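You operate a simulated robot arm through the tools that you are given. There is no shell and no other tool.

You run a simulated robot arm. Do the job below in one go: nothing can be reset, and whatever is moved stays where it is left.

## Task
Close the air line, pull the yellow grip off the motor in the meter and lay the motor in SERVICE.
Fine: air first; clamp it for the pull; grip on the empty block, clamp free at the end.

It is judged by the outcome, as a careful person would: the job done as asked, and still so three seconds after it is handed in. It fails if anything else is knocked over, pushed out of place, dropped, spilled or broken.

## Robot
A 7-joint arm with a two-finger parallel gripper, fixed in place. Base frame: the origin is on the floor under the middle of its stand, x ahead of it, y to its left, z up. Units: mm, rad, N and s.
With the tool pointing down near the work surface it reaches from about 320 to 760 mm from the base axis. Its first joint turns from -2.496 to 2.496 rad. Payload 3 kg.
The TCP is the grasp point between the finger pads, 30 mm short of the fingertips. In the tool frame z runs along the fingers and y along their closing line. Largest opening 110 mm; finger width 20, thickness 10; the body of the gripper, 48 by 112 mm, starts 55 mm behind the TCP.
Orientation is told as [roll, pitch, yaw] about the base's x, y, z axes, in that order, counted from this pose: with the fingers straight down and closing along the base's y, the tool's x points along the base's -x, its y along +y and its z along -z.

## Interface
- The arm moves only by the tool step_arm. Its argument "motion" is a list that holds one entry, the list of rows, each a list of 7 numbers: the turn, a rotation vector about the base's x, y, z in rad, then the shift along the base's x, y, z in mm, then the opening in per cent of the stroke, from 0 (shut) to 100 (fully open). In form: [[[ax, ay, az, tx, ty, tz, fingers], ...]]. A call has 1 to 20 rows; each row shifts and turns the commanded pose from where the row before left it. Rows are played at 5 a second. More than 50 mm and 0.15 rad between two rows, or a gripper value outside its range, and nothing of the call is played. Where a pose cannot be reached the arm comes as near as it can. A force on the tool above 40 N (or 10 N above the force at the start of the call, whichever is more), or a blocked arm, ends the call early, and 0.2 s more pass. Each finger travels about 153 mm/s and halts on what it meets, pressing with about 20 N; the grip force reading is that of the motor and also rises with nothing between the fingers. The clock runs only during rows and for 0.2 s after the last one: add rows that do not move to give the fingers time. It gives the time, the measured TCP pose, the force on the tool (base axes), the opening and the grip force at its end, in the units of the frame above (readings bear some noise), with the torque about the TCP (base axes, N m) and any sound that the robot's microphone picked up.
- Cameras (640 x 400 px; columns grow to the right, rows downward): "scene" is fixed at [49.1, -649.5, 1556.1]; the picture's right is [0.76, -0.65, 0.00], its down [-0.29, -0.34, -0.90] and it looks along [0.58, 0.68, -0.44] (base axes); focal length 345 px, centre (320, 200). "wrist" rides on the gripper at [72, 17, -103] in the tool frame; the picture's right is [-0.23, 0.97, 0.00], its down [-0.76, -0.18, -0.62] and it looks along [-0.61, -0.14, 0.78] (tool axes); focal length 222 px, centre (320, 200). There is no depth. A picture from a camera that has moved, and an enlarged one, comes with that camera's place and axes in the base frame and with its lens.
- snapshot(camera): a new picture of that camera. No time passes.
- move_column(by): moves the trunk up (or, below 0, down) by that many mm; the arm rides with it, the base frame stays. It gives what a move gives, with no picture.
- enlarge(camera, box): a new picture of the part [left, top, right, bottom] of that camera's present view, enlarged. No time passes.
- close_job(): hands the job in; it is judged then, once.

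Places have to be worked out from the pictures, the camera data and where the tool is seen. Open the gripper and draw the arm clear of the work before you hand the job in, unless the task says otherwise.

The tools are called after "Call:" as name(argument=value, ...) on one line, values as JSON. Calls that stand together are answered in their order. step_arm: Moves the arm, as the interface text tells. Its arguments: {"type":"object","properties":{"motion":{"type":"array","items":{"type":"array","items":{"type":"array","items":{"type":"number"}}}}},"required":["motion"]} The other tools are called the same way: move_column (by) moves the trunk up or down; snapshot (camera) takes a picture; enlarge (camera, box) takes an enlarged picture of a part of a camera's view; close_job () hands the job in.

At the start:

```text
time_s: 0.0
tcp_pos: [434.7, 318.4, 1116.3]
tool_rot: [0.001, -0.001, 0.001]
ft_force: [-0.7, -0.4, -0.1]
ft_torque: [0.0, 0.05, 0.05]
finger_gap: 109.9
finger_force: 0.0
trunk travel left (down, up): [-425.0, 65.0]
```

scene: 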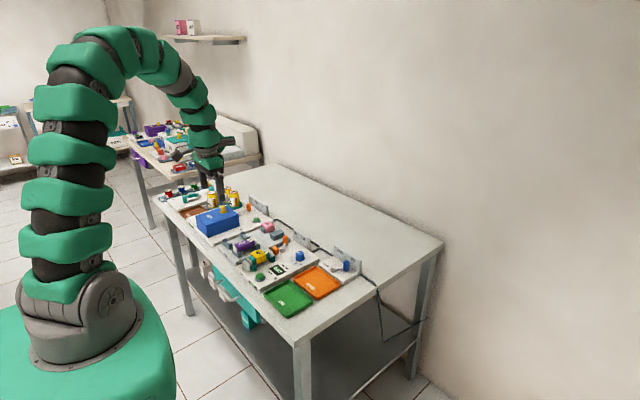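
wrist: 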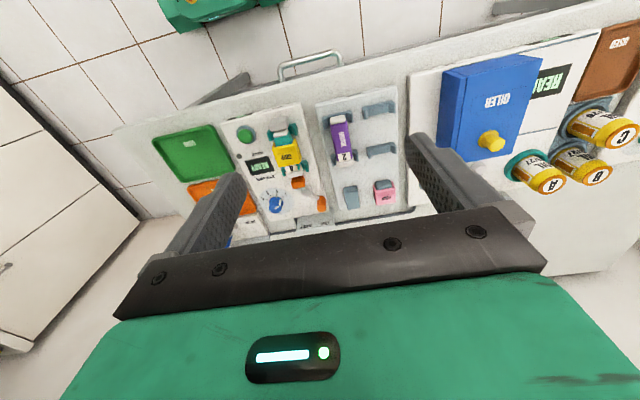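

The starting pictures show the table with several stations, but the details are too small to read. I'll take enlarged views of the work area first.

Call:
enlarge(camera="scene", box=[220, 200, 380, 320])

Call:
enlarge(camera="scene", box=[150, 140, 310, 260])

Call:
enlarge(camera="wrist", box=[140, 80, 420, 260])

Call:
enlarge(camera="wrist", box=[400, 10, 640, 220])

```text
3.33 times, centred on (300, 260) of scene
camera zoom: at [49.1, -649.5, 1556.1], right [0.76, -0.65, 0.0], down [-0.29, -0.34, -0.9], along [0.58, 0.68, -0.44], focal length 1150 px, centre (387, 0)
```

zoom: 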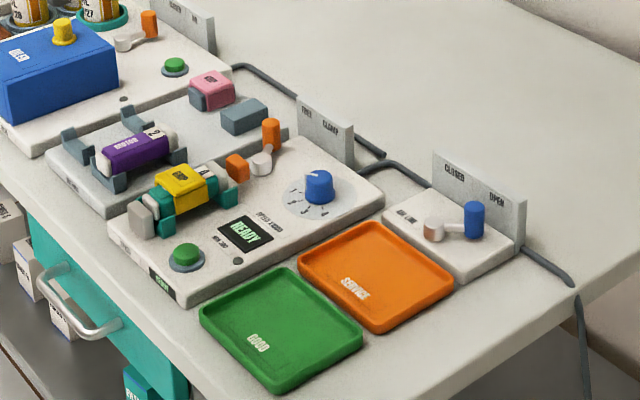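

```text
3.33 times, centred on (230, 200) of scene
camera zoom: at [49.1, -649.5, 1556.1], right [0.76, -0.65, 0.0], down [-0.29, -0.34, -0.9], along [0.58, 0.68, -0.44], focal length 1150 px, centre (620, 200)
```

zoom: 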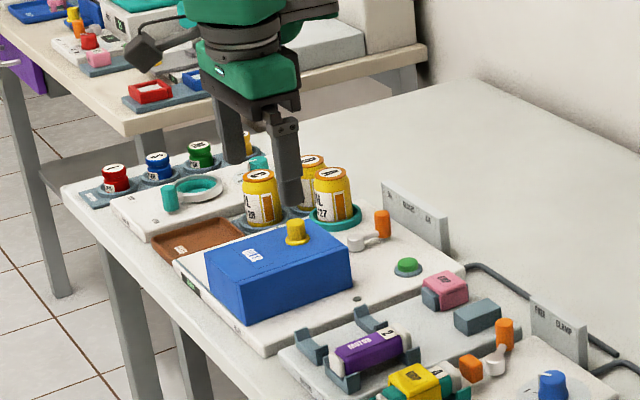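

```text
2.22 times, centred on (280, 170) of wrist
camera zoom: at [363.2, 334.3, 1220.1], right [0.23, 0.97, 0.0], down [0.76, -0.18, 0.62], along [0.61, -0.14, -0.78], focal length 494 px, centre (409, 267)
```

zoom: 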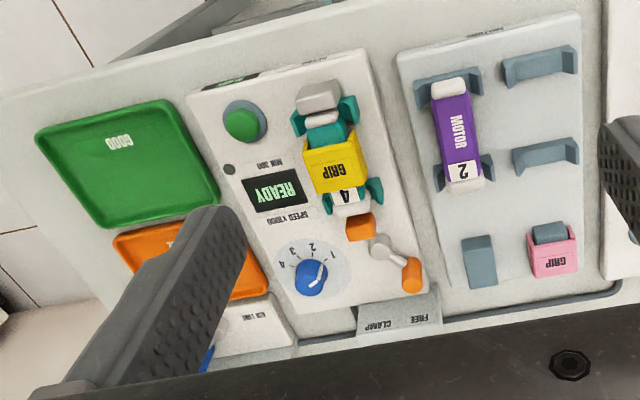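

```text
1.90 times, centred on (520, 115) of wrist
camera zoom: at [363.2, 334.3, 1220.1], right [0.23, 0.97, 0.0], down [0.76, -0.18, 0.62], along [0.61, -0.14, -0.78], focal length 423 px, centre (-61, 362)
```

zoom: 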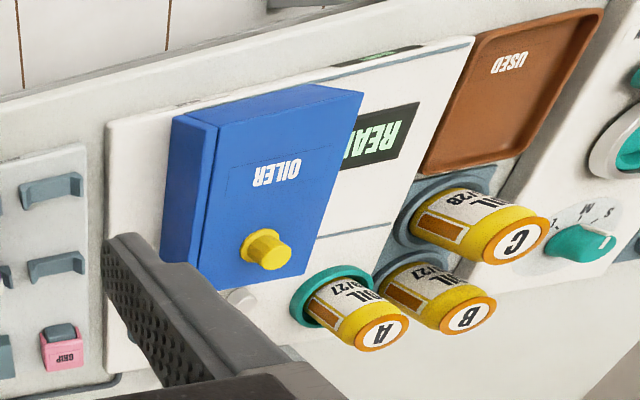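

The grip on the meter appears to sit near (527, 240, 861), the blue air lever near (742, 24) and the SERVICE tray near (625, 43). These come from rounded camera axes, so I'll move the wrist camera closer, staying high, to measure better.

Call:
step_arm(motion=[[[0, 0, 0, 4, -27, -15, 100], [0, 0, 0, 4, -27, -15, 100], [0, 0, 0, 4, -27, -15, 100], [0, 0, 0, 4, -27, -15, 100], [0, 0, 0, 4, -27, -15, 100], [0, 0, 0, 0, 0, 0, 100]]])

Call:
snapshot(camera="wrist")

Call:
snapshot(camera="scene")

```text
time_s: 1.4
tcp_pos: [455.0, 184.7, 1040.3]
tool_rot: [0.0, 0.0, 0.002]
ft_force: [0.1, -1.0, 0.1]
ft_torque: [0.04, 0.03, 0.02]
finger_gap: 109.8
finger_force: 0.1
trunk travel left (down, up): [-425.0, 65.0]
```

```text
taken
camera wrist: at [382.7, 200.5, 1145.4], right [0.23, 0.97, 0.0], down [0.76, -0.18, 0.62], along [0.61, -0.14, -0.78], focal length 222 px, centre (320, 200)
```

wrist: 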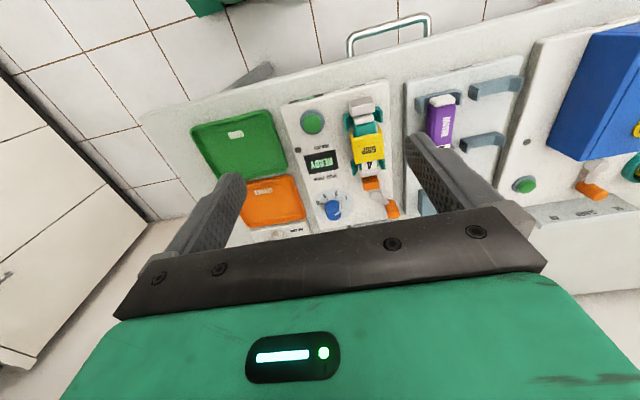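

```text
taken
```

scene: 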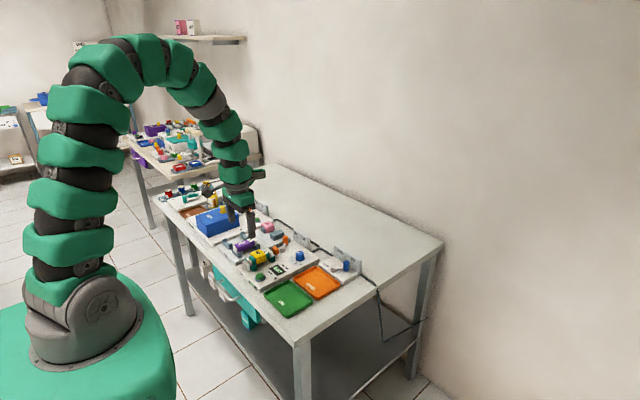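

The view is clear, but the gripper hides the far side of the table. I'll move forward at the same safe height to look at the air valve and its CLOSED/OPEN plate.

Call:
step_arm(motion=[[[0, 0, 0, 36, -24, -3, 100], [0, 0, 0, 36, -24, -3, 100], [0, 0, 0, 36, -24, -3, 100], [0, 0, 0, 36, -24, -3, 100], [0, 0, 0, 36, -24, -3, 100], [0, 0, 0, 36, -24, -3, 100], [0, 0, 0, 0, 0, 0, 100]]])

Call:
snapshot(camera="wrist")

Call:
enlarge(camera="wrist", box=[220, 60, 420, 220])

```text
time_s: 3.0
tcp_pos: [671.9, 40.4, 1024.6]
tool_rot: [0.001, 0.001, 0.001]
ft_force: [-0.9, -0.5, -1.2]
ft_torque: [0.0, 0.02, -0.02]
finger_gap: 110.0
finger_force: 0.1
trunk travel left (down, up): [-425.0, 65.0]
```

```text
taken
camera wrist: at [599.7, 55.5, 1128.2], right [0.23, 0.97, 0.0], down [0.76, -0.18, 0.62], along [0.61, -0.14, -0.78], focal length 222 px, centre (320, 200)
```

wrist: 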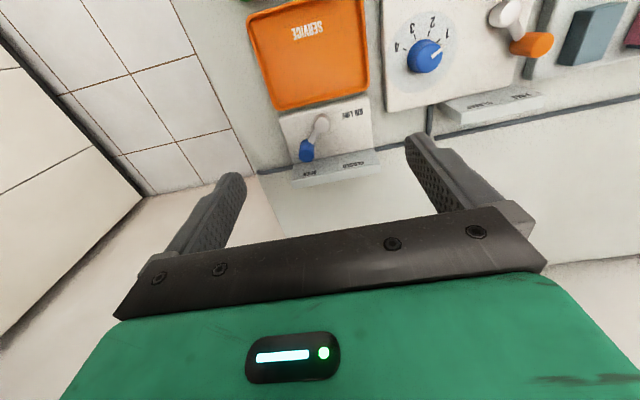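

```text
2.50 times, centred on (320, 140) of wrist
camera zoom: at [599.7, 55.5, 1128.2], right [0.23, 0.97, 0.0], down [0.76, -0.18, 0.62], along [0.61, -0.14, -0.78], focal length 555 px, centre (320, 350)
```

zoom: 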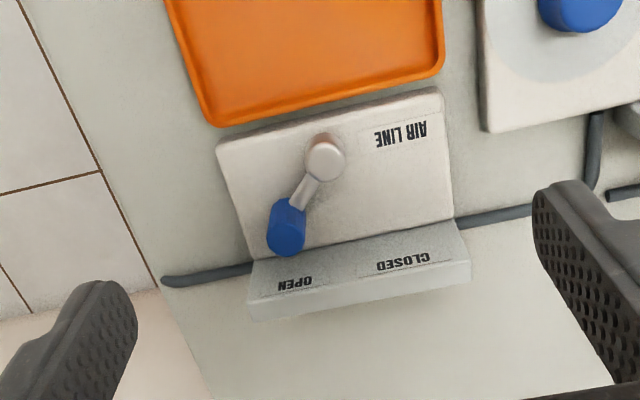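

The blue lever points to OPEN (its knob is on the -y side), and CLOSED is on the +y side. I estimate the knob top near (726, 9, 866). I'll drop 90 mm straight down, still above everything, for a second view to triangulate heights.

Call:
step_arm(motion=[[[0, 0, 0, 0, 0, -45, 100], [0, 0, 0, 0, 0, -45, 100], [0, 0, 0, 0, 0, 0, 100]]])

Call:
snapshot(camera="wrist")

Call:
enlarge(camera="wrist", box=[220, 80, 420, 240])

```text
time_s: 3.8
tcp_pos: [672.9, 40.1, 935.1]
tool_rot: [0.0, 0.0, -0.001]
ft_force: [1.4, -0.1, 0.6]
ft_torque: [0.01, 0.03, 0.0]
finger_gap: 109.9
finger_force: 0.2
trunk travel left (down, up): [-425.0, 65.0]
```

```text
taken
camera wrist: at [599.6, 55.6, 1038.6], right [0.23, 0.97, 0.0], down [0.76, -0.18, 0.62], along [0.61, -0.14, -0.78], focal length 222 px, centre (320, 200)
```

wrist: 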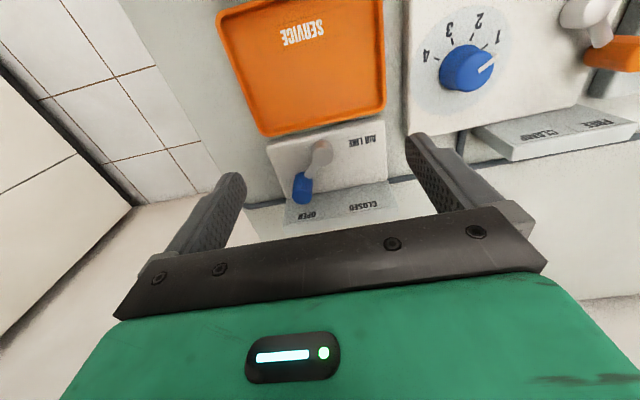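

```text
2.50 times, centred on (320, 160) of wrist
camera zoom: at [599.6, 55.6, 1038.6], right [0.23, 0.97, 0.0], down [0.76, -0.18, 0.62], along [0.61, -0.14, -0.78], focal length 555 px, centre (320, 300)
```

zoom: 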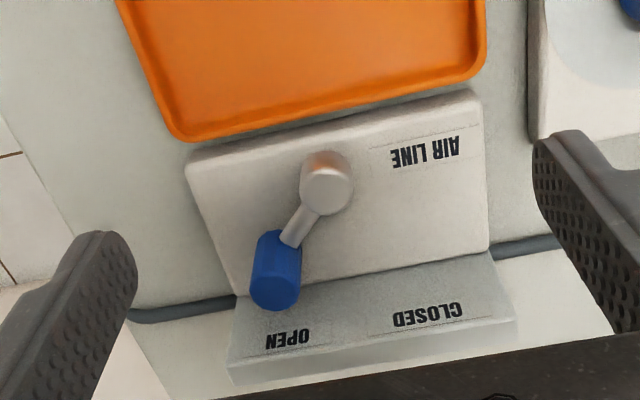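

Triangulating the two views puts the valve pivot near (701, 34), the knob near (731, 6, top ~858) and the plate front near x≈760 with its top at ~865. I'll turn the gripper about 45° and go above the knob, so the fingers can straddle it along its swing direction.

Call:
step_arm(motion=[[[0, 0, -0.131, 9.6, -5.7, 0, 100], [0, 0, -0.131, 9.6, -5.7, 0, 100], [0, 0, -0.131, 9.6, -5.7, 0, 100], [0, 0, -0.131, 9.6, -5.7, 0, 100], [0, 0, -0.131, 9.6, -5.7, 0, 100], [0, 0, -0.131, 9.6, -5.7, 0, 100], [0, 0, 0, 0, 0, 0, 100]]])

Call:
snapshot(camera="wrist")

Call:
enlarge(camera="wrist", box=[220, 60, 420, 220])

```text
time_s: 5.4
tcp_pos: [729.9, 4.6, 933.4]
tool_rot: [0.0, 0.001, -0.788]
ft_force: [0.2, -0.3, -0.1]
ft_torque: [0.04, -0.02, -0.02]
finger_gap: 110.1
finger_force: 0.0
trunk travel left (down, up): [-425.0, 65.0]
```

```text
taken
camera wrist: at [690.7, 67.1, 1037.3], right [0.85, 0.53, 0.0], down [0.41, -0.66, 0.62], along [0.33, -0.53, -0.78], focal length 222 px, centre (320, 200)
```

wrist: 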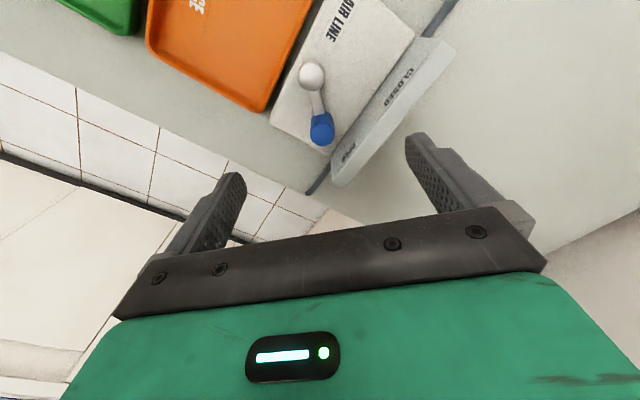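

```text
2.50 times, centred on (320, 140) of wrist
camera zoom: at [690.7, 67.1, 1037.3], right [0.85, 0.53, 0.0], down [0.41, -0.66, 0.62], along [0.33, -0.53, -0.78], focal length 555 px, centre (320, 350)
```

zoom: 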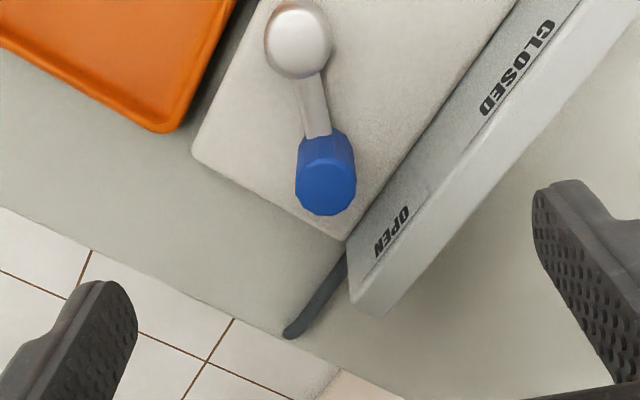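

The third view agrees with the others: pivot (703, 34), knob (731, 5, top ~855), plate front x≈758. I'll close to about a 32 mm gap, line up with the knob, and stop just above it for a check.

Call:
step_arm(motion=[[[0, 0, 0, -2, 3.5, 0, 29], [0, 0, 0, 0, 0, -18, 29], [0, 0, 0, 0, 0, -18, 29], [0, 0, 0, 0, 0, 0, 29]]])

Call:
snapshot(camera="wrist")

Call:
enlarge(camera="wrist", box=[220, 80, 420, 240])

Call:
enlarge(camera="scene", box=[300, 220, 400, 300])

```text
time_s: 6.4
tcp_pos: [726.5, 9.6, 895.8]
tool_rot: [0.0, 0.002, -0.785]
ft_force: [0.1, 0.2, 0.1]
ft_torque: [-0.01, -0.04, 0.01]
finger_gap: 32.0
finger_force: 0.0
trunk travel left (down, up): [-425.0, 65.0]
```

```text
taken
camera wrist: at [687.9, 71.2, 1000.5], right [0.85, 0.53, 0.0], down [0.41, -0.66, 0.62], along [0.33, -0.53, -0.78], focal length 222 px, centre (320, 200)
```

wrist: 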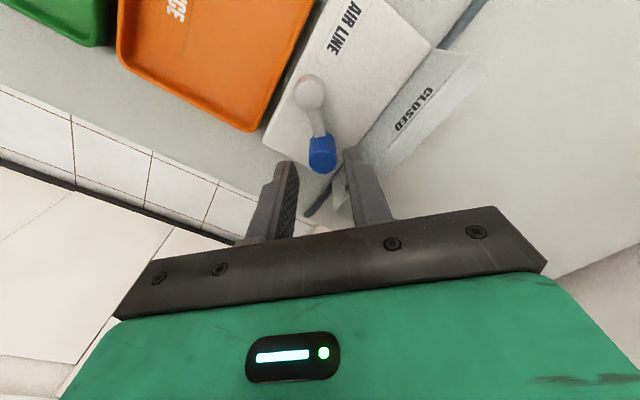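

```text
2.50 times, centred on (320, 160) of wrist
camera zoom: at [687.9, 71.2, 1000.5], right [0.85, 0.53, 0.0], down [0.41, -0.66, 0.62], along [0.33, -0.53, -0.78], focal length 555 px, centre (320, 300)
```

zoom: 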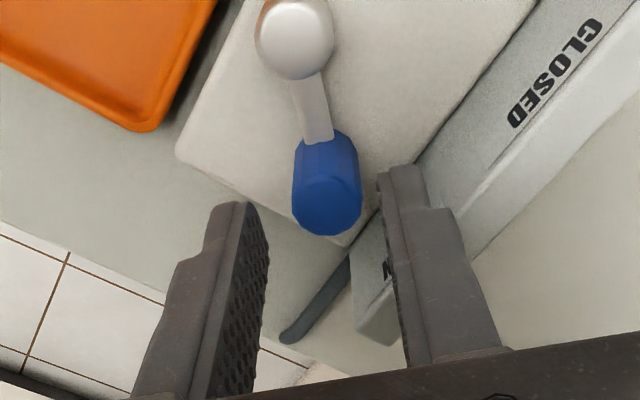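

```text
5.00 times, centred on (350, 260) of scene
camera zoom: at [49.1, -649.5, 1556.1], right [0.76, -0.65, 0.0], down [-0.29, -0.34, -0.9], along [0.58, 0.68, -0.44], focal length 1726 px, centre (170, -100)
```

zoom: 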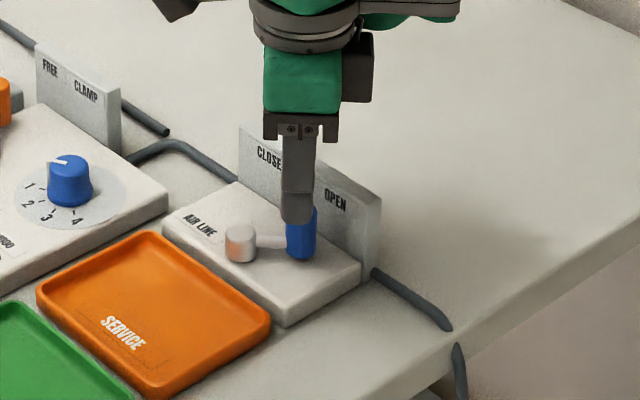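

The knob sits between the fingers within about 1 mm of centre along the swing direction. I'll lower 30 mm around it and close gently on it.

Call:
step_arm(motion=[[[0, 0, 0, 0.5, 0.5, -15, 29], [0, 0, 0, 0, 0, -15, 29], [0, 0, 0, 0, 0, 0, 29], [0, 0, 0, 0, 0, 0, 10], [0, 0, 0, 0, 0, 0, 10]]])

Call:
enlarge(camera="wrist", box=[220, 80, 420, 240])

Call:
enlarge(camera="scene", box=[300, 220, 400, 300])

```text
time_s: 7.6
tcp_pos: [729.1, 9.9, 867.2]
tool_rot: [0.0, -0.001, -0.785]
ft_force: [-0.1, -0.2, 1.7]
ft_torque: [-0.34, 0.24, -0.08]
finger_gap: 20.1
finger_force: 45.1
trunk travel left (down, up): [-425.0, 65.0]
```

```text
2.50 times, centred on (320, 160) of wrist
camera zoom: at [689.1, 72.3, 971.4], right [0.85, 0.53, 0.0], down [0.41, -0.66, 0.62], along [0.33, -0.53, -0.78], focal length 555 px, centre (320, 300)
```

zoom: 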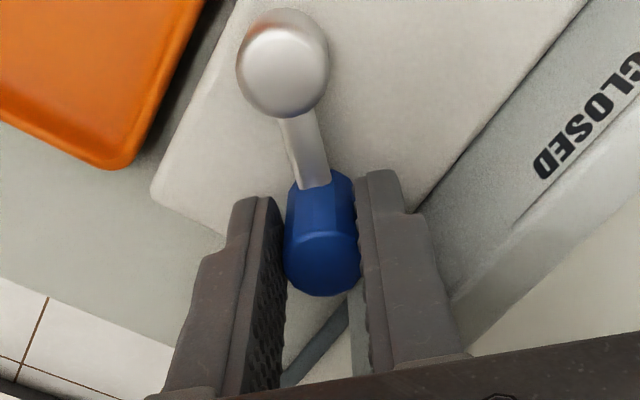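

```text
5.00 times, centred on (350, 260) of scene
camera zoom: at [49.1, -649.5, 1556.1], right [0.76, -0.65, 0.0], down [-0.29, -0.34, -0.9], along [0.58, 0.68, -0.44], focal length 1726 px, centre (170, -100)
```

zoom: 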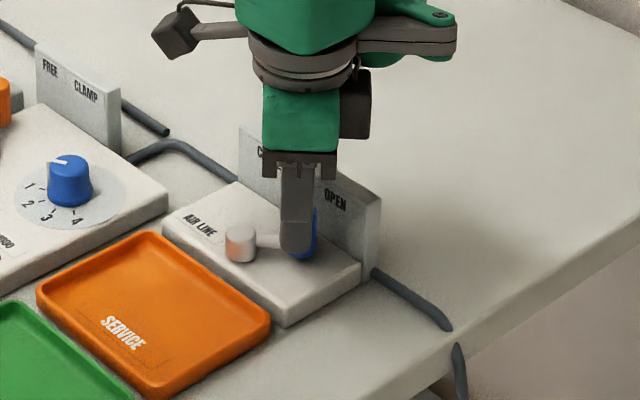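

The knob is held, with the gap at 20.1 mm and no notable tool force. I'll swing it along the arc about the pivot toward CLOSED, turning the tool with it, and check at the halfway point.

Call:
step_arm(motion=[[[0, 0, 0.13, 3.0, 3.49, 0, 10], [0, 0, 0.13, 2.52, 3.85, 0, 10], [0, 0, 0.13, 2.0, 4.14, 0, 10], [0, 0, 0.13, 1.45, 4.37, 0, 10], [0, 0, 0.13, 0.86, 4.51, 0, 10], [0, 0, 0.13, 0.28, 4.6, 0, 10], [0, 0, 0, 0, 0, 0, 10]]])

Call:
enlarge(camera="wrist", box=[220, 80, 420, 240])

Call:
enlarge(camera="scene", box=[300, 220, 400, 300])

```text
time_s: 9.2
tcp_pos: [738.2, 35.2, 867.6]
tool_rot: [0.001, 0.0, -0.004]
ft_force: [7.5, -1.3, 3.6]
ft_torque: [-0.53, -0.76, 0.03]
finger_gap: 20.2
finger_force: 44.4
trunk travel left (down, up): [-425.0, 65.0]
```

```text
2.50 times, centred on (320, 160) of wrist
camera zoom: at [666.0, 51.2, 971.3], right [0.23, 0.97, 0.0], down [0.76, -0.18, 0.62], along [0.61, -0.14, -0.78], focal length 555 px, centre (320, 300)
```

zoom: 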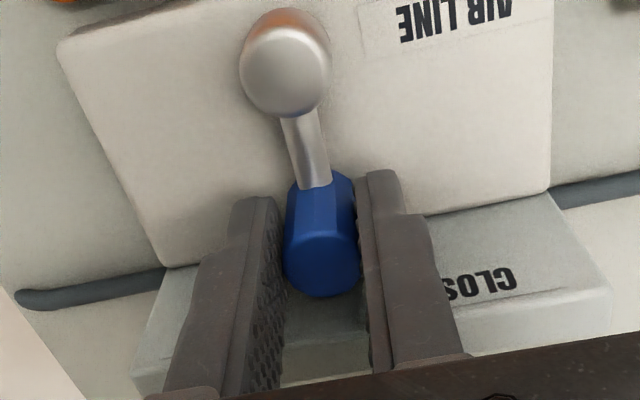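

```text
5.00 times, centred on (350, 260) of scene
camera zoom: at [49.1, -649.5, 1556.1], right [0.76, -0.65, 0.0], down [-0.29, -0.34, -0.9], along [0.58, 0.68, -0.44], focal length 1726 px, centre (170, -100)
```

zoom: 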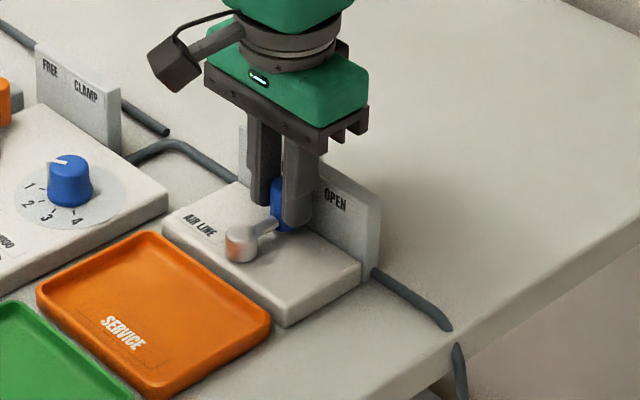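

The lever is now halfway with low forces, and the knob stays centred between the pads. I'll continue the second half of the arc to CLOSED.

Call:
step_arm(motion=[[[0, 0, 0.13, -0.32, 4.59, 0, 10], [0, 0, 0.13, -0.92, 4.5, 0, 10], [0, 0, 0.13, -1.49, 4.35, 0, 10], [0, 0, 0.13, -2.04, 4.12, 0, 10], [0, 0, 0.13, -2.56, 3.83, 0, 10], [0, 0, 0.13, -3.04, 3.45, 0, 10], [0, 0, 0, 0, 0, 0, 10]]])

Call:
enlarge(camera="wrist", box=[220, 80, 420, 240])

Call:
enlarge(camera="scene", box=[300, 220, 400, 300])

```text
time_s: 10.9
tcp_pos: [730.9, 54.2, 867.8]
tool_rot: [-0.004, 0.003, 0.774]
ft_force: [18.5, -5.6, -19.1]
ft_torque: [0.16, 0.04, 0.07]
finger_gap: 20.2
finger_force: 44.9
trunk travel left (down, up): [-425.0, 65.0]
stopped in row 7: the force on the tool passed its limit at 41 N (the readings are from after the stop); the commanded pose is now the measured one
```

```text
2.50 times, centred on (320, 160) of wrist
camera zoom: at [667.3, 15.6, 971.3], right [-0.52, 0.85, 0.0], down [0.67, 0.41, 0.62], along [0.53, 0.32, -0.78], focal length 555 px, centre (320, 300)
```

zoom: 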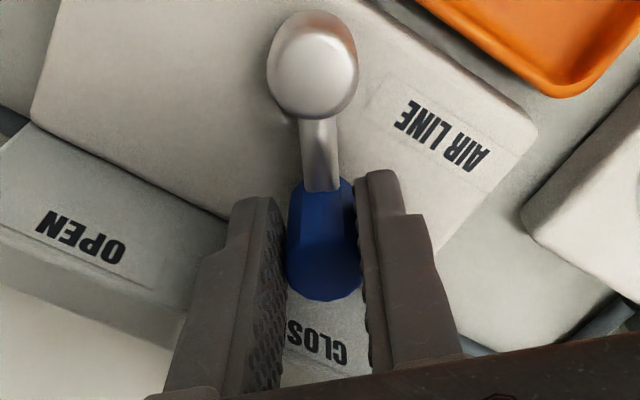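

```text
5.00 times, centred on (350, 260) of scene
camera zoom: at [49.1, -649.5, 1556.1], right [0.76, -0.65, 0.0], down [-0.29, -0.34, -0.9], along [0.58, 0.68, -0.44], focal length 1726 px, centre (170, -100)
```

zoom: 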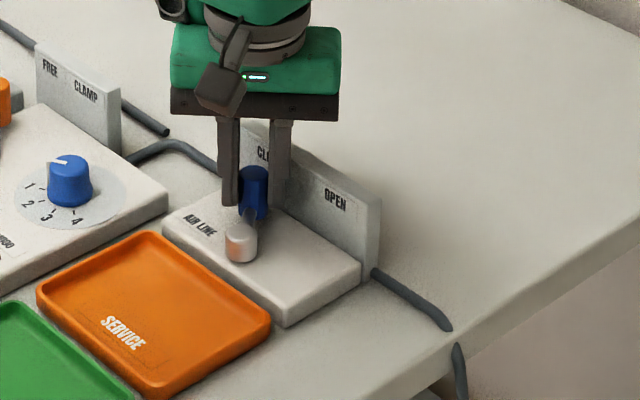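

The lever travelled about 80° and then the force rose, so I think it met its end stop near +36°, close to the CLOSED label. I'll open the fingers slightly to release it, and check whether it stays there.

Call:
step_arm(motion=[[[0, 0, 0, 0, 0, 0, 26], [0, 0, 0, 0, 0, 0, 26], [0, 0, 0, 0, 0, 0, 26]]])

Call:
enlarge(camera="wrist", box=[220, 80, 420, 240])

Call:
enlarge(camera="scene", box=[320, 230, 380, 280])

```text
time_s: 11.7
tcp_pos: [729.7, 56.6, 869.1]
tool_rot: [-0.004, -0.002, 0.774]
ft_force: [-0.7, 0.0, -0.9]
ft_torque: [-0.03, -0.01, 0.0]
finger_gap: 28.5
finger_force: 0.1
trunk travel left (down, up): [-425.0, 65.0]
```

```text
2.50 times, centred on (320, 160) of wrist
camera zoom: at [665.2, 17.0, 973.2], right [-0.52, 0.85, 0.0], down [0.67, 0.41, 0.62], along [0.53, 0.32, -0.78], focal length 555 px, centre (320, 300)
```

zoom: 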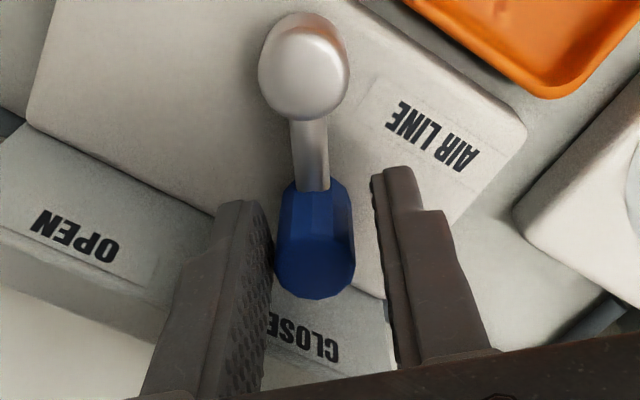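

```text
8.00 times, centred on (350, 255) of scene
camera zoom: at [49.1, -649.5, 1556.1], right [0.76, -0.65, 0.0], down [-0.29, -0.34, -0.9], along [0.58, 0.68, -0.44], focal length 2761 px, centre (80, -240)
```

zoom: 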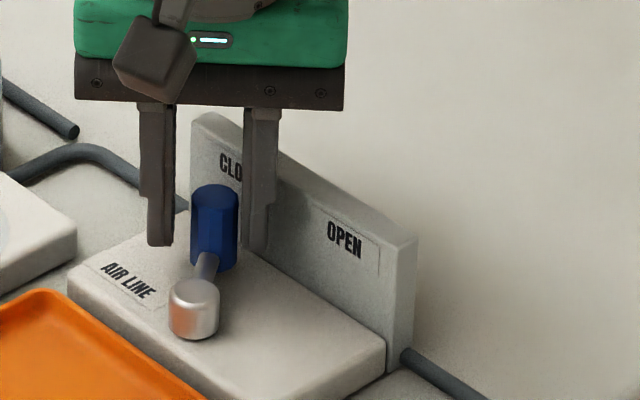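

The lever stays where I left it, and tool force is back to zero. I'll nudge it a few millimetres further along its arc with the trailing finger, to see whether this is a hard stop.

Call:
step_arm(motion=[[[0, 0, 0, -1.2, 1.6, 0, 26], [0, 0, 0, -1.2, 1.6, 0, 26], [0, 0, 0, 0, 0, 0, 26]]])

Call:
enlarge(camera="wrist", box=[220, 80, 420, 240])

```text
time_s: 12.5
tcp_pos: [727.1, 58.3, 868.8]
tool_rot: [-0.005, 0.0, 0.775]
ft_force: [3.4, -6.1, 0.2]
ft_torque: [-0.07, -0.07, -0.01]
finger_gap: 32.5
finger_force: 3.9
trunk travel left (down, up): [-425.0, 65.0]
```

```text
2.50 times, centred on (320, 160) of wrist
camera zoom: at [663.2, 19.6, 973.2], right [-0.52, 0.86, 0.0], down [0.67, 0.41, 0.62], along [0.53, 0.32, -0.78], focal length 555 px, centre (320, 300)
```

zoom: 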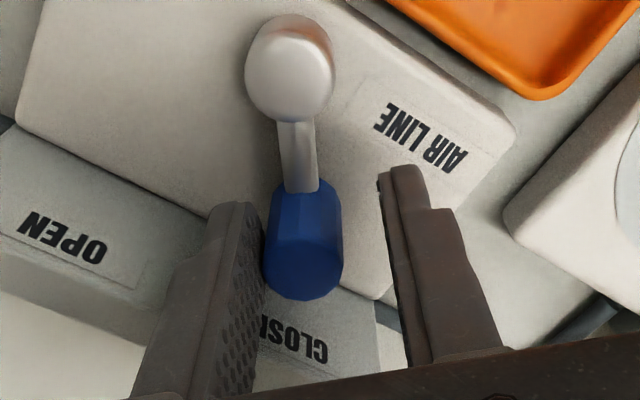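

The knob did not move and only the finger gave way, so this is the hard stop at CLOSED. I'll back off to free the fingers, lift straight up, and turn back to square.

Call:
step_arm(motion=[[[0, 0, 0, 1.6, -2.2, 0, 30], [0, 0, 0, 0, 0, 0, 30], [0, 0, 0, 0, 0, 25, 30], [0, 0, 0, 0, 0, 35, 30], [0, 0, 0, 0, 0, 40, 30], [0, 0, -0.13, -20, 10, 15, 40], [0, 0, -0.13, -20, 10, 15, 50], [0, 0, -0.13, -20, 10, 15, 60], [0, 0, -0.13, -20, 10, 0, 70], [0, 0, -0.13, -20, 10, 0, 80], [0, 0, -0.125, -20, 10, 0, 100], [0, 0, 0, 0, 0, 0, 100]]])

Call:
snapshot(camera="wrist")

Call:
enlarge(camera="scene", box=[320, 230, 380, 280])

Call:
enlarge(camera="scene", box=[230, 220, 330, 300])

```text
time_s: 15.1
tcp_pos: [608.9, 118.3, 1015.4]
tool_rot: [-0.004, -0.001, -0.002]
ft_force: [0.2, -0.1, 0.3]
ft_torque: [0.01, 0.03, 0.01]
finger_gap: 110.1
finger_force: 0.1
trunk travel left (down, up): [-425.0, 65.0]
```

```text
taken
camera wrist: at [536.7, 134.1, 1119.3], right [0.23, 0.97, 0.0], down [0.76, -0.18, 0.62], along [0.61, -0.15, -0.78], focal length 222 px, centre (320, 200)
```

wrist: 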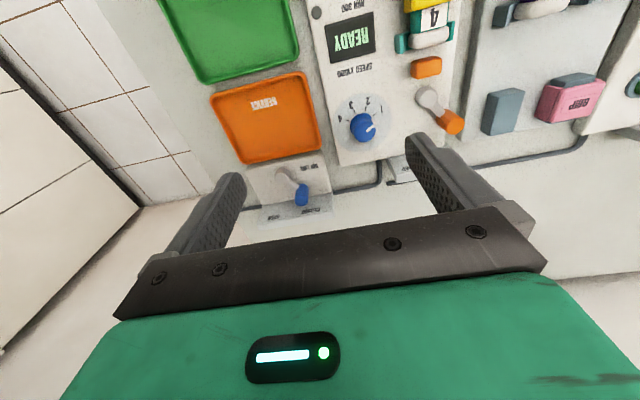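

```text
8.00 times, centred on (350, 255) of scene
camera zoom: at [49.1, -649.5, 1556.1], right [0.76, -0.65, 0.0], down [-0.29, -0.34, -0.9], along [0.58, 0.68, -0.44], focal length 2761 px, centre (80, -240)
```

zoom: 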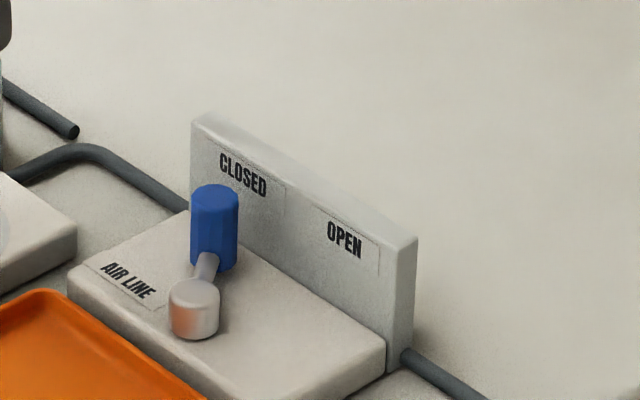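

```text
5.00 times, centred on (280, 260) of scene
camera zoom: at [49.1, -649.5, 1556.1], right [0.76, -0.65, 0.0], down [-0.29, -0.34, -0.9], along [0.58, 0.68, -0.44], focal length 1726 px, centre (520, -100)
```

zoom: 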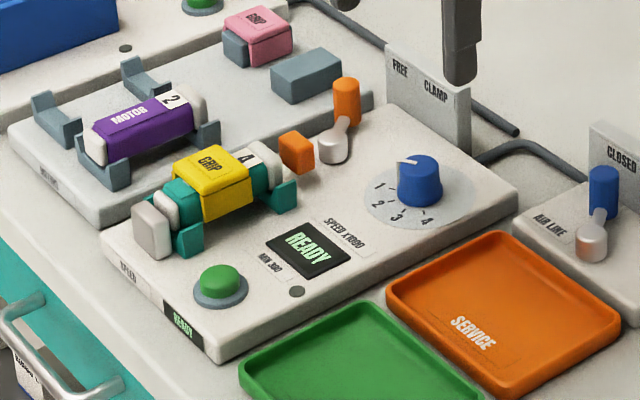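

The air lever is clearly at CLOSED now. Next I'll move over the meter and clamp lever, staying high, for a view from two heights.

Call:
step_arm(motion=[[[0, 0, 0, -4, 40, 0, 100], [0, 0, 0, -4, 40, 0, 100], [0, 0, 0, -4, 40, 0, 100], [0, 0, 0, -4, 40, 0, 100], [0, 0, 0, 0, 0, 0, 100]]])

Call:
snapshot(camera="wrist")

Call:
enlarge(camera="wrist", box=[200, 0, 420, 176])

```text
time_s: 16.3
tcp_pos: [594.6, 280.2, 1015.1]
tool_rot: [-0.006, 0.001, 0.002]
ft_force: [0.2, 0.5, -0.1]
ft_torque: [-0.01, -0.01, 0.0]
finger_gap: 109.9
finger_force: 0.0
trunk travel left (down, up): [-425.0, 65.0]
```

```text
taken
camera wrist: at [521.8, 296.3, 1118.5], right [0.23, 0.97, 0.0], down [0.76, -0.18, 0.62], along [0.61, -0.15, -0.78], focal length 222 px, centre (320, 200)
```

wrist: 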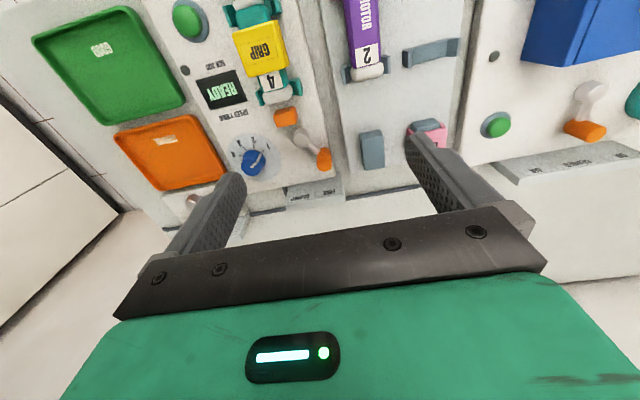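

```text
2.27 times, centred on (310, 88) of wrist
camera zoom: at [521.8, 296.3, 1118.5], right [0.23, 0.97, 0.0], down [0.76, -0.18, 0.62], along [0.61, -0.15, -0.78], focal length 505 px, centre (343, 454)
```

zoom: 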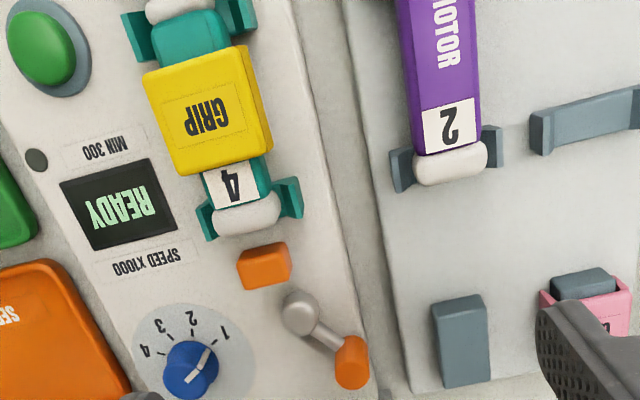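

Clamp lever, grip and the empty block are all visible. I'll drop 70 mm, removing a small roll error, for a closer second view.

Call:
step_arm(motion=[[[0.005, 0, -0.002, 0, 0, -35, 100], [0, 0, 0, 0, 0, -35, 100], [0, 0, 0, 0, 0, 0, 100]]])

Call:
enlarge(camera="wrist", box=[220, 80, 420, 240])

Call:
enlarge(camera="wrist", box=[180, 0, 380, 160])

Call:
enlarge(camera="wrist", box=[300, 0, 500, 160])

```text
time_s: 17.1
tcp_pos: [594.3, 277.6, 944.4]
tool_rot: [0.001, 0.0, -0.002]
ft_force: [0.3, -0.5, 0.0]
ft_torque: [0.0, 0.0, -0.03]
finger_gap: 110.0
finger_force: 0.1
trunk travel left (down, up): [-425.0, 65.0]
```

```text
2.50 times, centred on (320, 160) of wrist
camera zoom: at [522.0, 294.1, 1048.5], right [0.23, 0.97, 0.0], down [0.76, -0.18, 0.62], along [0.61, -0.14, -0.78], focal length 555 px, centre (320, 300)
```

zoom: 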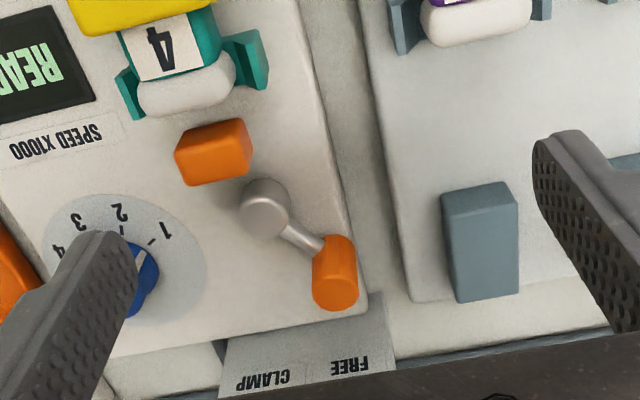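

```text
2.50 times, centred on (280, 80) of wrist
camera zoom: at [522.0, 294.1, 1048.5], right [0.23, 0.97, 0.0], down [0.76, -0.18, 0.62], along [0.61, -0.14, -0.78], focal length 555 px, centre (420, 500)
```

zoom: 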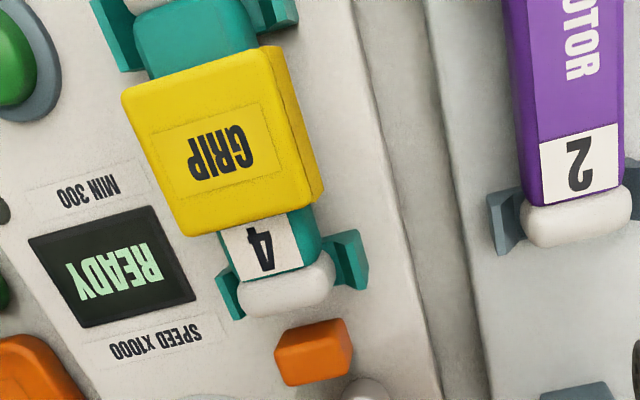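

```text
2.50 times, centred on (400, 80) of wrist
camera zoom: at [522.0, 294.1, 1048.5], right [0.23, 0.97, 0.0], down [0.76, -0.18, 0.62], along [0.61, -0.14, -0.78], focal length 555 px, centre (120, 500)
```

zoom: 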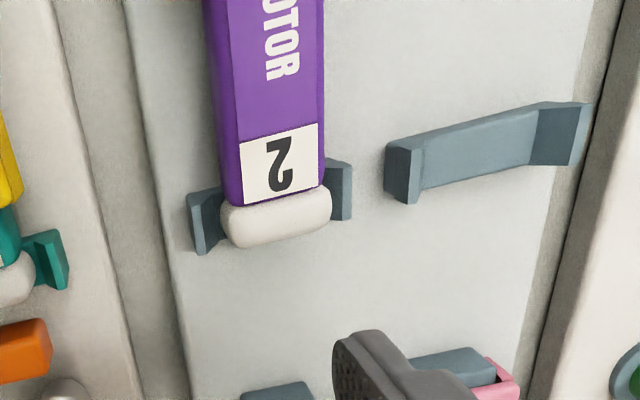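

The clamp lever points to FREE: pivot near (637, 241), knob near (669, 266, top ~852). The speed dial sits near (647, 181), close to where the knob will end up. I'll push the knob toward CLAMP in -y with closed fingers from its free +y side, so no finger goes near the dial. First I'll go above the start point and check.

Call:
step_arm(motion=[[[0, 0, 0, 39, 9.5, 0, 30], [0, 0, 0, 39, 9.5, 0, 0], [0, 0, 0, 0, 0, -20, 0], [0, 0, 0, 0, 0, -20, 0], [0, 0, 0, 0, 0, 0, 0]]])

Call:
snapshot(camera="wrist")

Call:
enlarge(camera="wrist", box=[220, 60, 420, 220])

Call:
enlarge(camera="scene", box=[250, 210, 330, 274])

```text
time_s: 18.3
tcp_pos: [670.8, 297.5, 903.8]
tool_rot: [0.001, 0.001, -0.002]
ft_force: [0.7, -0.2, -1.4]
ft_torque: [-0.01, 0.0, 0.02]
finger_gap: 0.0
finger_force: 19.6
trunk travel left (down, up): [-425.0, 65.0]
```

```text
taken
camera wrist: at [599.0, 313.1, 1008.2], right [0.23, 0.97, 0.0], down [0.76, -0.18, 0.62], along [0.61, -0.14, -0.78], focal length 222 px, centre (320, 200)
```

wrist: 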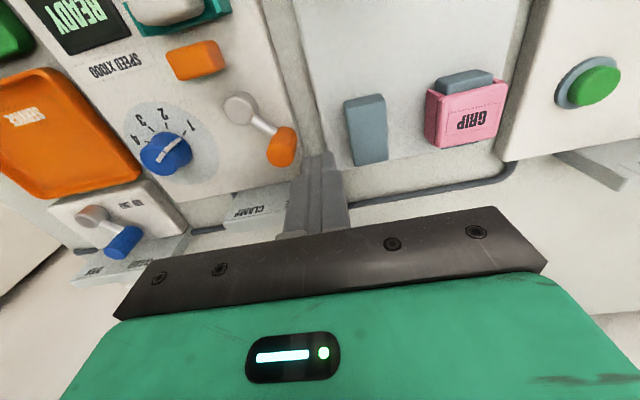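

```text
2.50 times, centred on (320, 140) of wrist
camera zoom: at [599.0, 313.1, 1008.2], right [0.23, 0.97, 0.0], down [0.76, -0.18, 0.62], along [0.61, -0.14, -0.78], focal length 555 px, centre (320, 350)
```

zoom: 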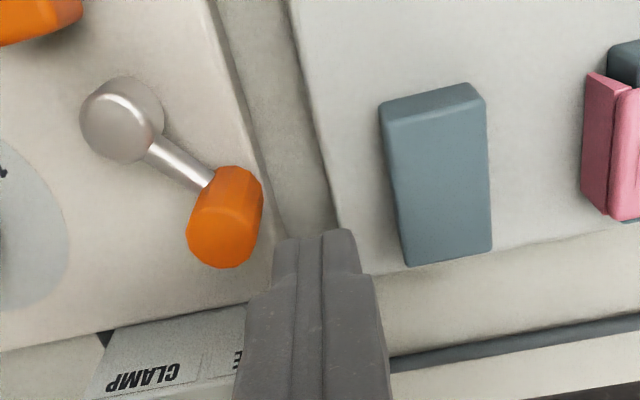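

```text
6.25 times, centred on (290, 242) of scene
camera zoom: at [49.1, -649.5, 1556.1], right [0.76, -0.65, 0.0], down [-0.29, -0.34, -0.9], along [0.58, 0.68, -0.44], focal length 2157 px, centre (508, -62)
```

zoom: 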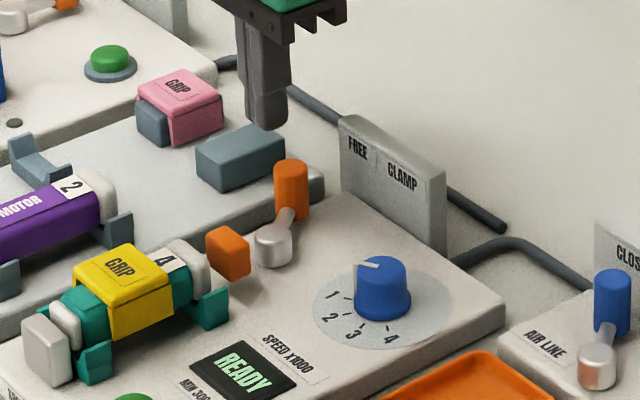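

The knob is confirmed near (670, 266), and the dial is farther off than I first thought, near (653, 164). The closed fingers sit at y≈297, clear of the knob and of the empty block. I'll lower to tip height ~836 and push in -y in small steps.

Call:
step_arm(motion=[[[0, 0, 0, 0, 0, -12, 0], [0, 0, 0, 0, 0, -13, 0], [0, 0, 0, 0, 0, -12.5, 0], [0, 0, 0, 0, -5, 0, 0], [0, 0, 0, 0, -5, 0, 0], [0, 0, 0, 1, -5, 0, 0], [0, 0, 0, 1, -5, 0, 0], [0, 0, 0, 1, -5, 0, 0], [0, 0, 0, 0, -5, 0, 0], [0, 0, 0, 0, 0, 0, 0]]])

Call:
enlarge(camera="wrist", box=[200, 60, 400, 220])

Call:
enlarge(camera="scene", box=[250, 210, 330, 274])

```text
time_s: 20.5
tcp_pos: [674.2, 264.4, 866.2]
tool_rot: [0.0, -0.002, -0.006]
ft_force: [0.5, -0.3, 0.6]
ft_torque: [0.01, 0.0, -0.02]
finger_gap: 0.0
finger_force: 20.3
trunk travel left (down, up): [-425.0, 65.0]
```

```text
2.50 times, centred on (300, 140) of wrist
camera zoom: at [600.7, 281.3, 970.4], right [0.23, 0.97, 0.0], down [0.76, -0.18, 0.62], along [0.61, -0.14, -0.78], focal length 555 px, centre (370, 350)
```

zoom: 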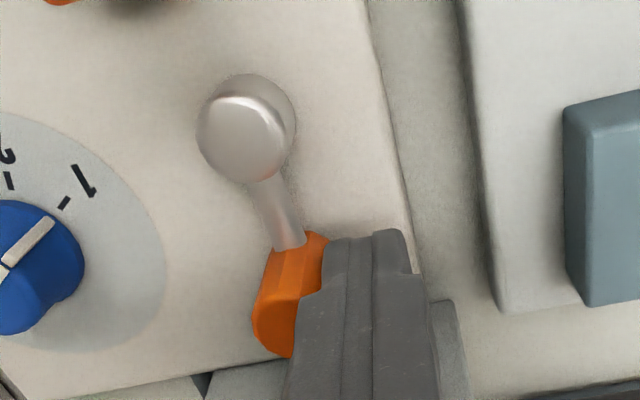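

```text
6.25 times, centred on (290, 242) of scene
camera zoom: at [49.1, -649.5, 1556.1], right [0.76, -0.65, 0.0], down [-0.29, -0.34, -0.9], along [0.58, 0.68, -0.44], focal length 2157 px, centre (508, -62)
```

zoom: 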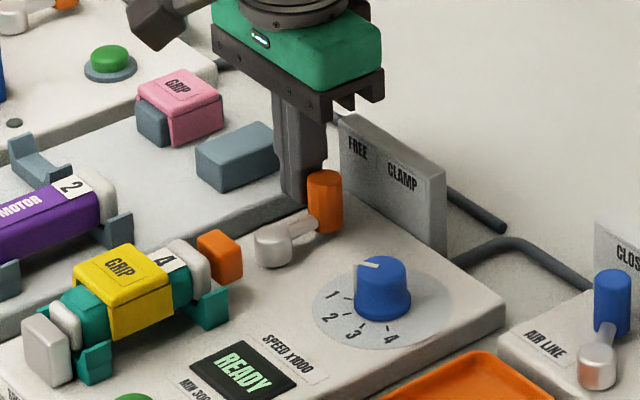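

The lever follows smoothly with almost no force, and the orange jaw has moved toward the motor. I'll keep pushing toward CLAMP.

Call:
step_arm(motion=[[[0, 0, 0, 0, -4, 0, 0], [0, 0, 0, 0, -4, 0, 0], [0, 0, 0, 0, -4, 0, 0], [0, 0, 0, -0.5, -4, 0, 0], [0, 0, 0, -1, -4, 0, 0], [0, 0, 0, -1, -3, 0, 0], [0, 0, 0, -1, -2, 0, 0], [0, 0, 0, 0, 0, 0, 0]]])

Call:
enlarge(camera="wrist", box=[200, 60, 400, 220])

Call:
enlarge(camera="scene", box=[250, 210, 330, 274])

```text
time_s: 22.3
tcp_pos: [669.5, 242.3, 865.5]
tool_rot: [0.0, 0.002, -0.003]
ft_force: [0.7, 6.1, -2.7]
ft_torque: [0.11, 0.0, 0.01]
finger_gap: 0.0
finger_force: 20.3
trunk travel left (down, up): [-425.0, 65.0]
```

```text
2.50 times, centred on (300, 140) of wrist
camera zoom: at [597.3, 257.8, 970.1], right [0.23, 0.97, 0.0], down [0.76, -0.18, 0.62], along [0.61, -0.14, -0.78], focal length 555 px, centre (370, 350)
```

zoom: 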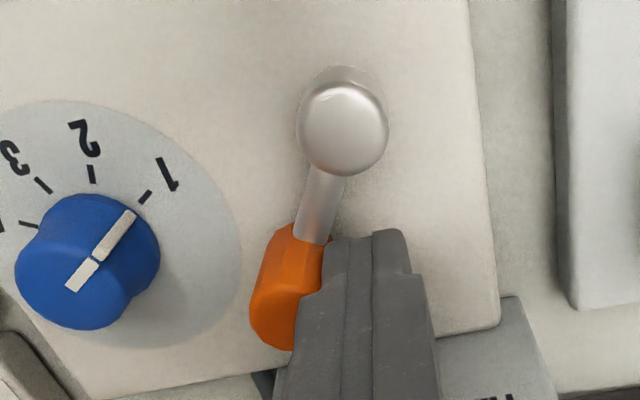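

```text
6.25 times, centred on (290, 242) of scene
camera zoom: at [49.1, -649.5, 1556.1], right [0.76, -0.65, 0.0], down [-0.29, -0.34, -0.9], along [0.58, 0.68, -0.44], focal length 2157 px, centre (508, -62)
```

zoom: 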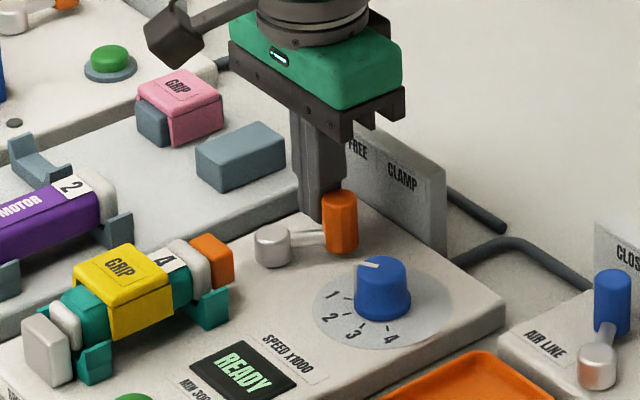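

The jaw is now near the motor end and the push force is only ~6 N. The lever should have about 10 mm left, so I'll continue in small steps.

Call:
step_arm(motion=[[[0, 0, 0, -0.5, -2, 0, 0], [0, 0, 0, -0.5, -2, 0, 0], [0, 0, 0, -0.5, -2, 0, 0], [0, 0, 0, 0, -1.5, 0, 0], [0, 0, 0, 0, -1, 0, 0], [0, 0, 0, 0, 0, 0, 0]]])

Call:
enlarge(camera="wrist", box=[200, 60, 400, 220])

Call:
enlarge(camera="scene", box=[250, 210, 330, 274])

```text
time_s: 23.1
tcp_pos: [667.9, 240.8, 866.4]
tool_rot: [0.003, -0.003, 0.003]
ft_force: [5.6, 12.7, -8.4]
ft_torque: [0.25, -0.11, 0.06]
finger_gap: 0.0
finger_force: 20.3
trunk travel left (down, up): [-425.0, 65.0]
stopped in row 3: the force on the tool passed its limit at 43 N (the readings are from after the stop); the commanded pose is now the measured one
```

```text
2.50 times, centred on (300, 140) of wrist
camera zoom: at [595.5, 256.9, 971.1], right [0.23, 0.97, 0.0], down [0.76, -0.18, 0.62], along [0.61, -0.14, -0.78], focal length 555 px, centre (370, 350)
```

zoom: 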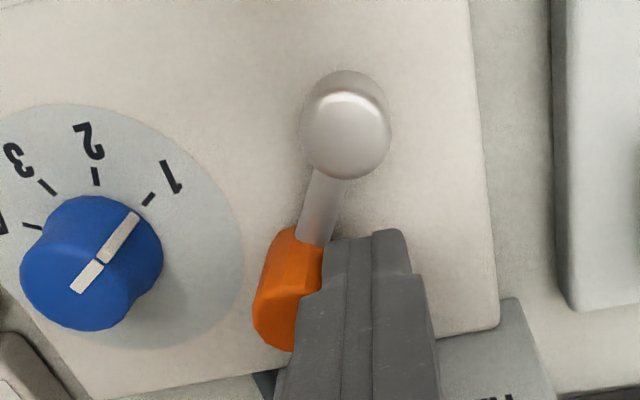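

```text
6.25 times, centred on (290, 242) of scene
camera zoom: at [49.1, -649.5, 1556.1], right [0.76, -0.65, 0.0], down [-0.29, -0.34, -0.9], along [0.58, 0.68, -0.44], focal length 2157 px, centre (508, -62)
```

zoom: 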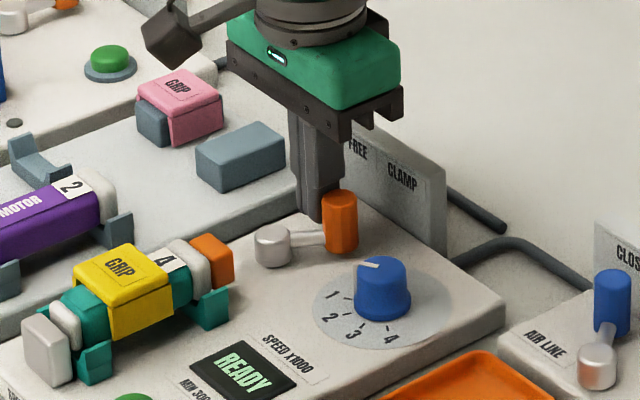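

The push hit the force limit with the lever at about -33°, so either the jaw has seated on the motor or this is the stop. I'll look closely at the jaw and lever.

Call:
enlarge(camera="scene", box=[250, 230, 300, 265])

Call:
snapshot(camera="wrist")

Call:
enlarge(camera="wrist", box=[200, 0, 360, 128])

```text
11.43 times, centred on (275, 248) of scene
camera zoom: at [49.1, -649.5, 1556.1], right [0.76, -0.65, 0.0], down [-0.29, -0.34, -0.9], along [0.58, 0.68, -0.44], focal length 3944 px, centre (834, -343)
```

zoom: 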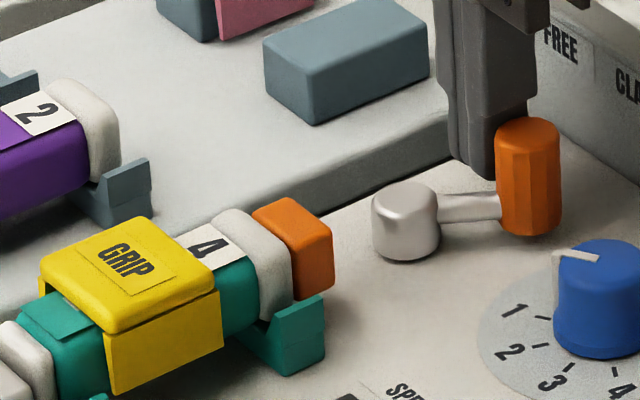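

```text
taken
camera wrist: at [595.5, 256.9, 971.1], right [0.23, 0.97, 0.0], down [0.76, -0.18, 0.62], along [0.61, -0.14, -0.78], focal length 222 px, centre (320, 200)
```

wrist: 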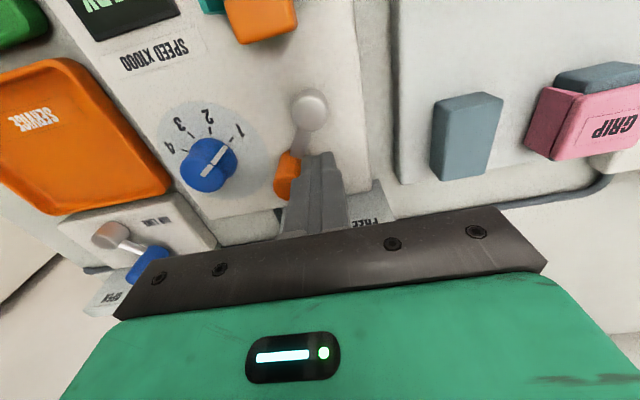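

```text
3.12 times, centred on (280, 64) of wrist
camera zoom: at [595.5, 256.9, 971.1], right [0.23, 0.97, 0.0], down [0.76, -0.18, 0.62], along [0.61, -0.14, -0.78], focal length 694 px, centre (445, 625)
```

zoom: 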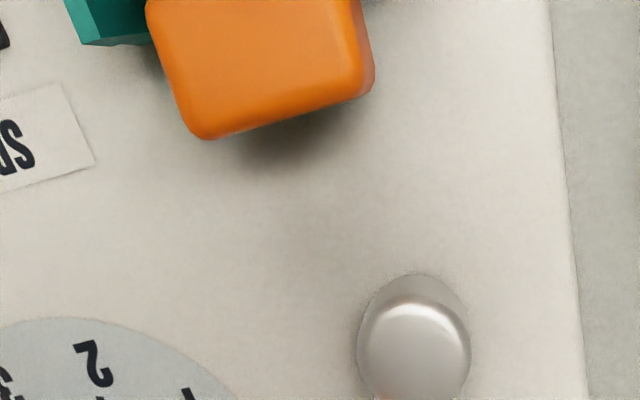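

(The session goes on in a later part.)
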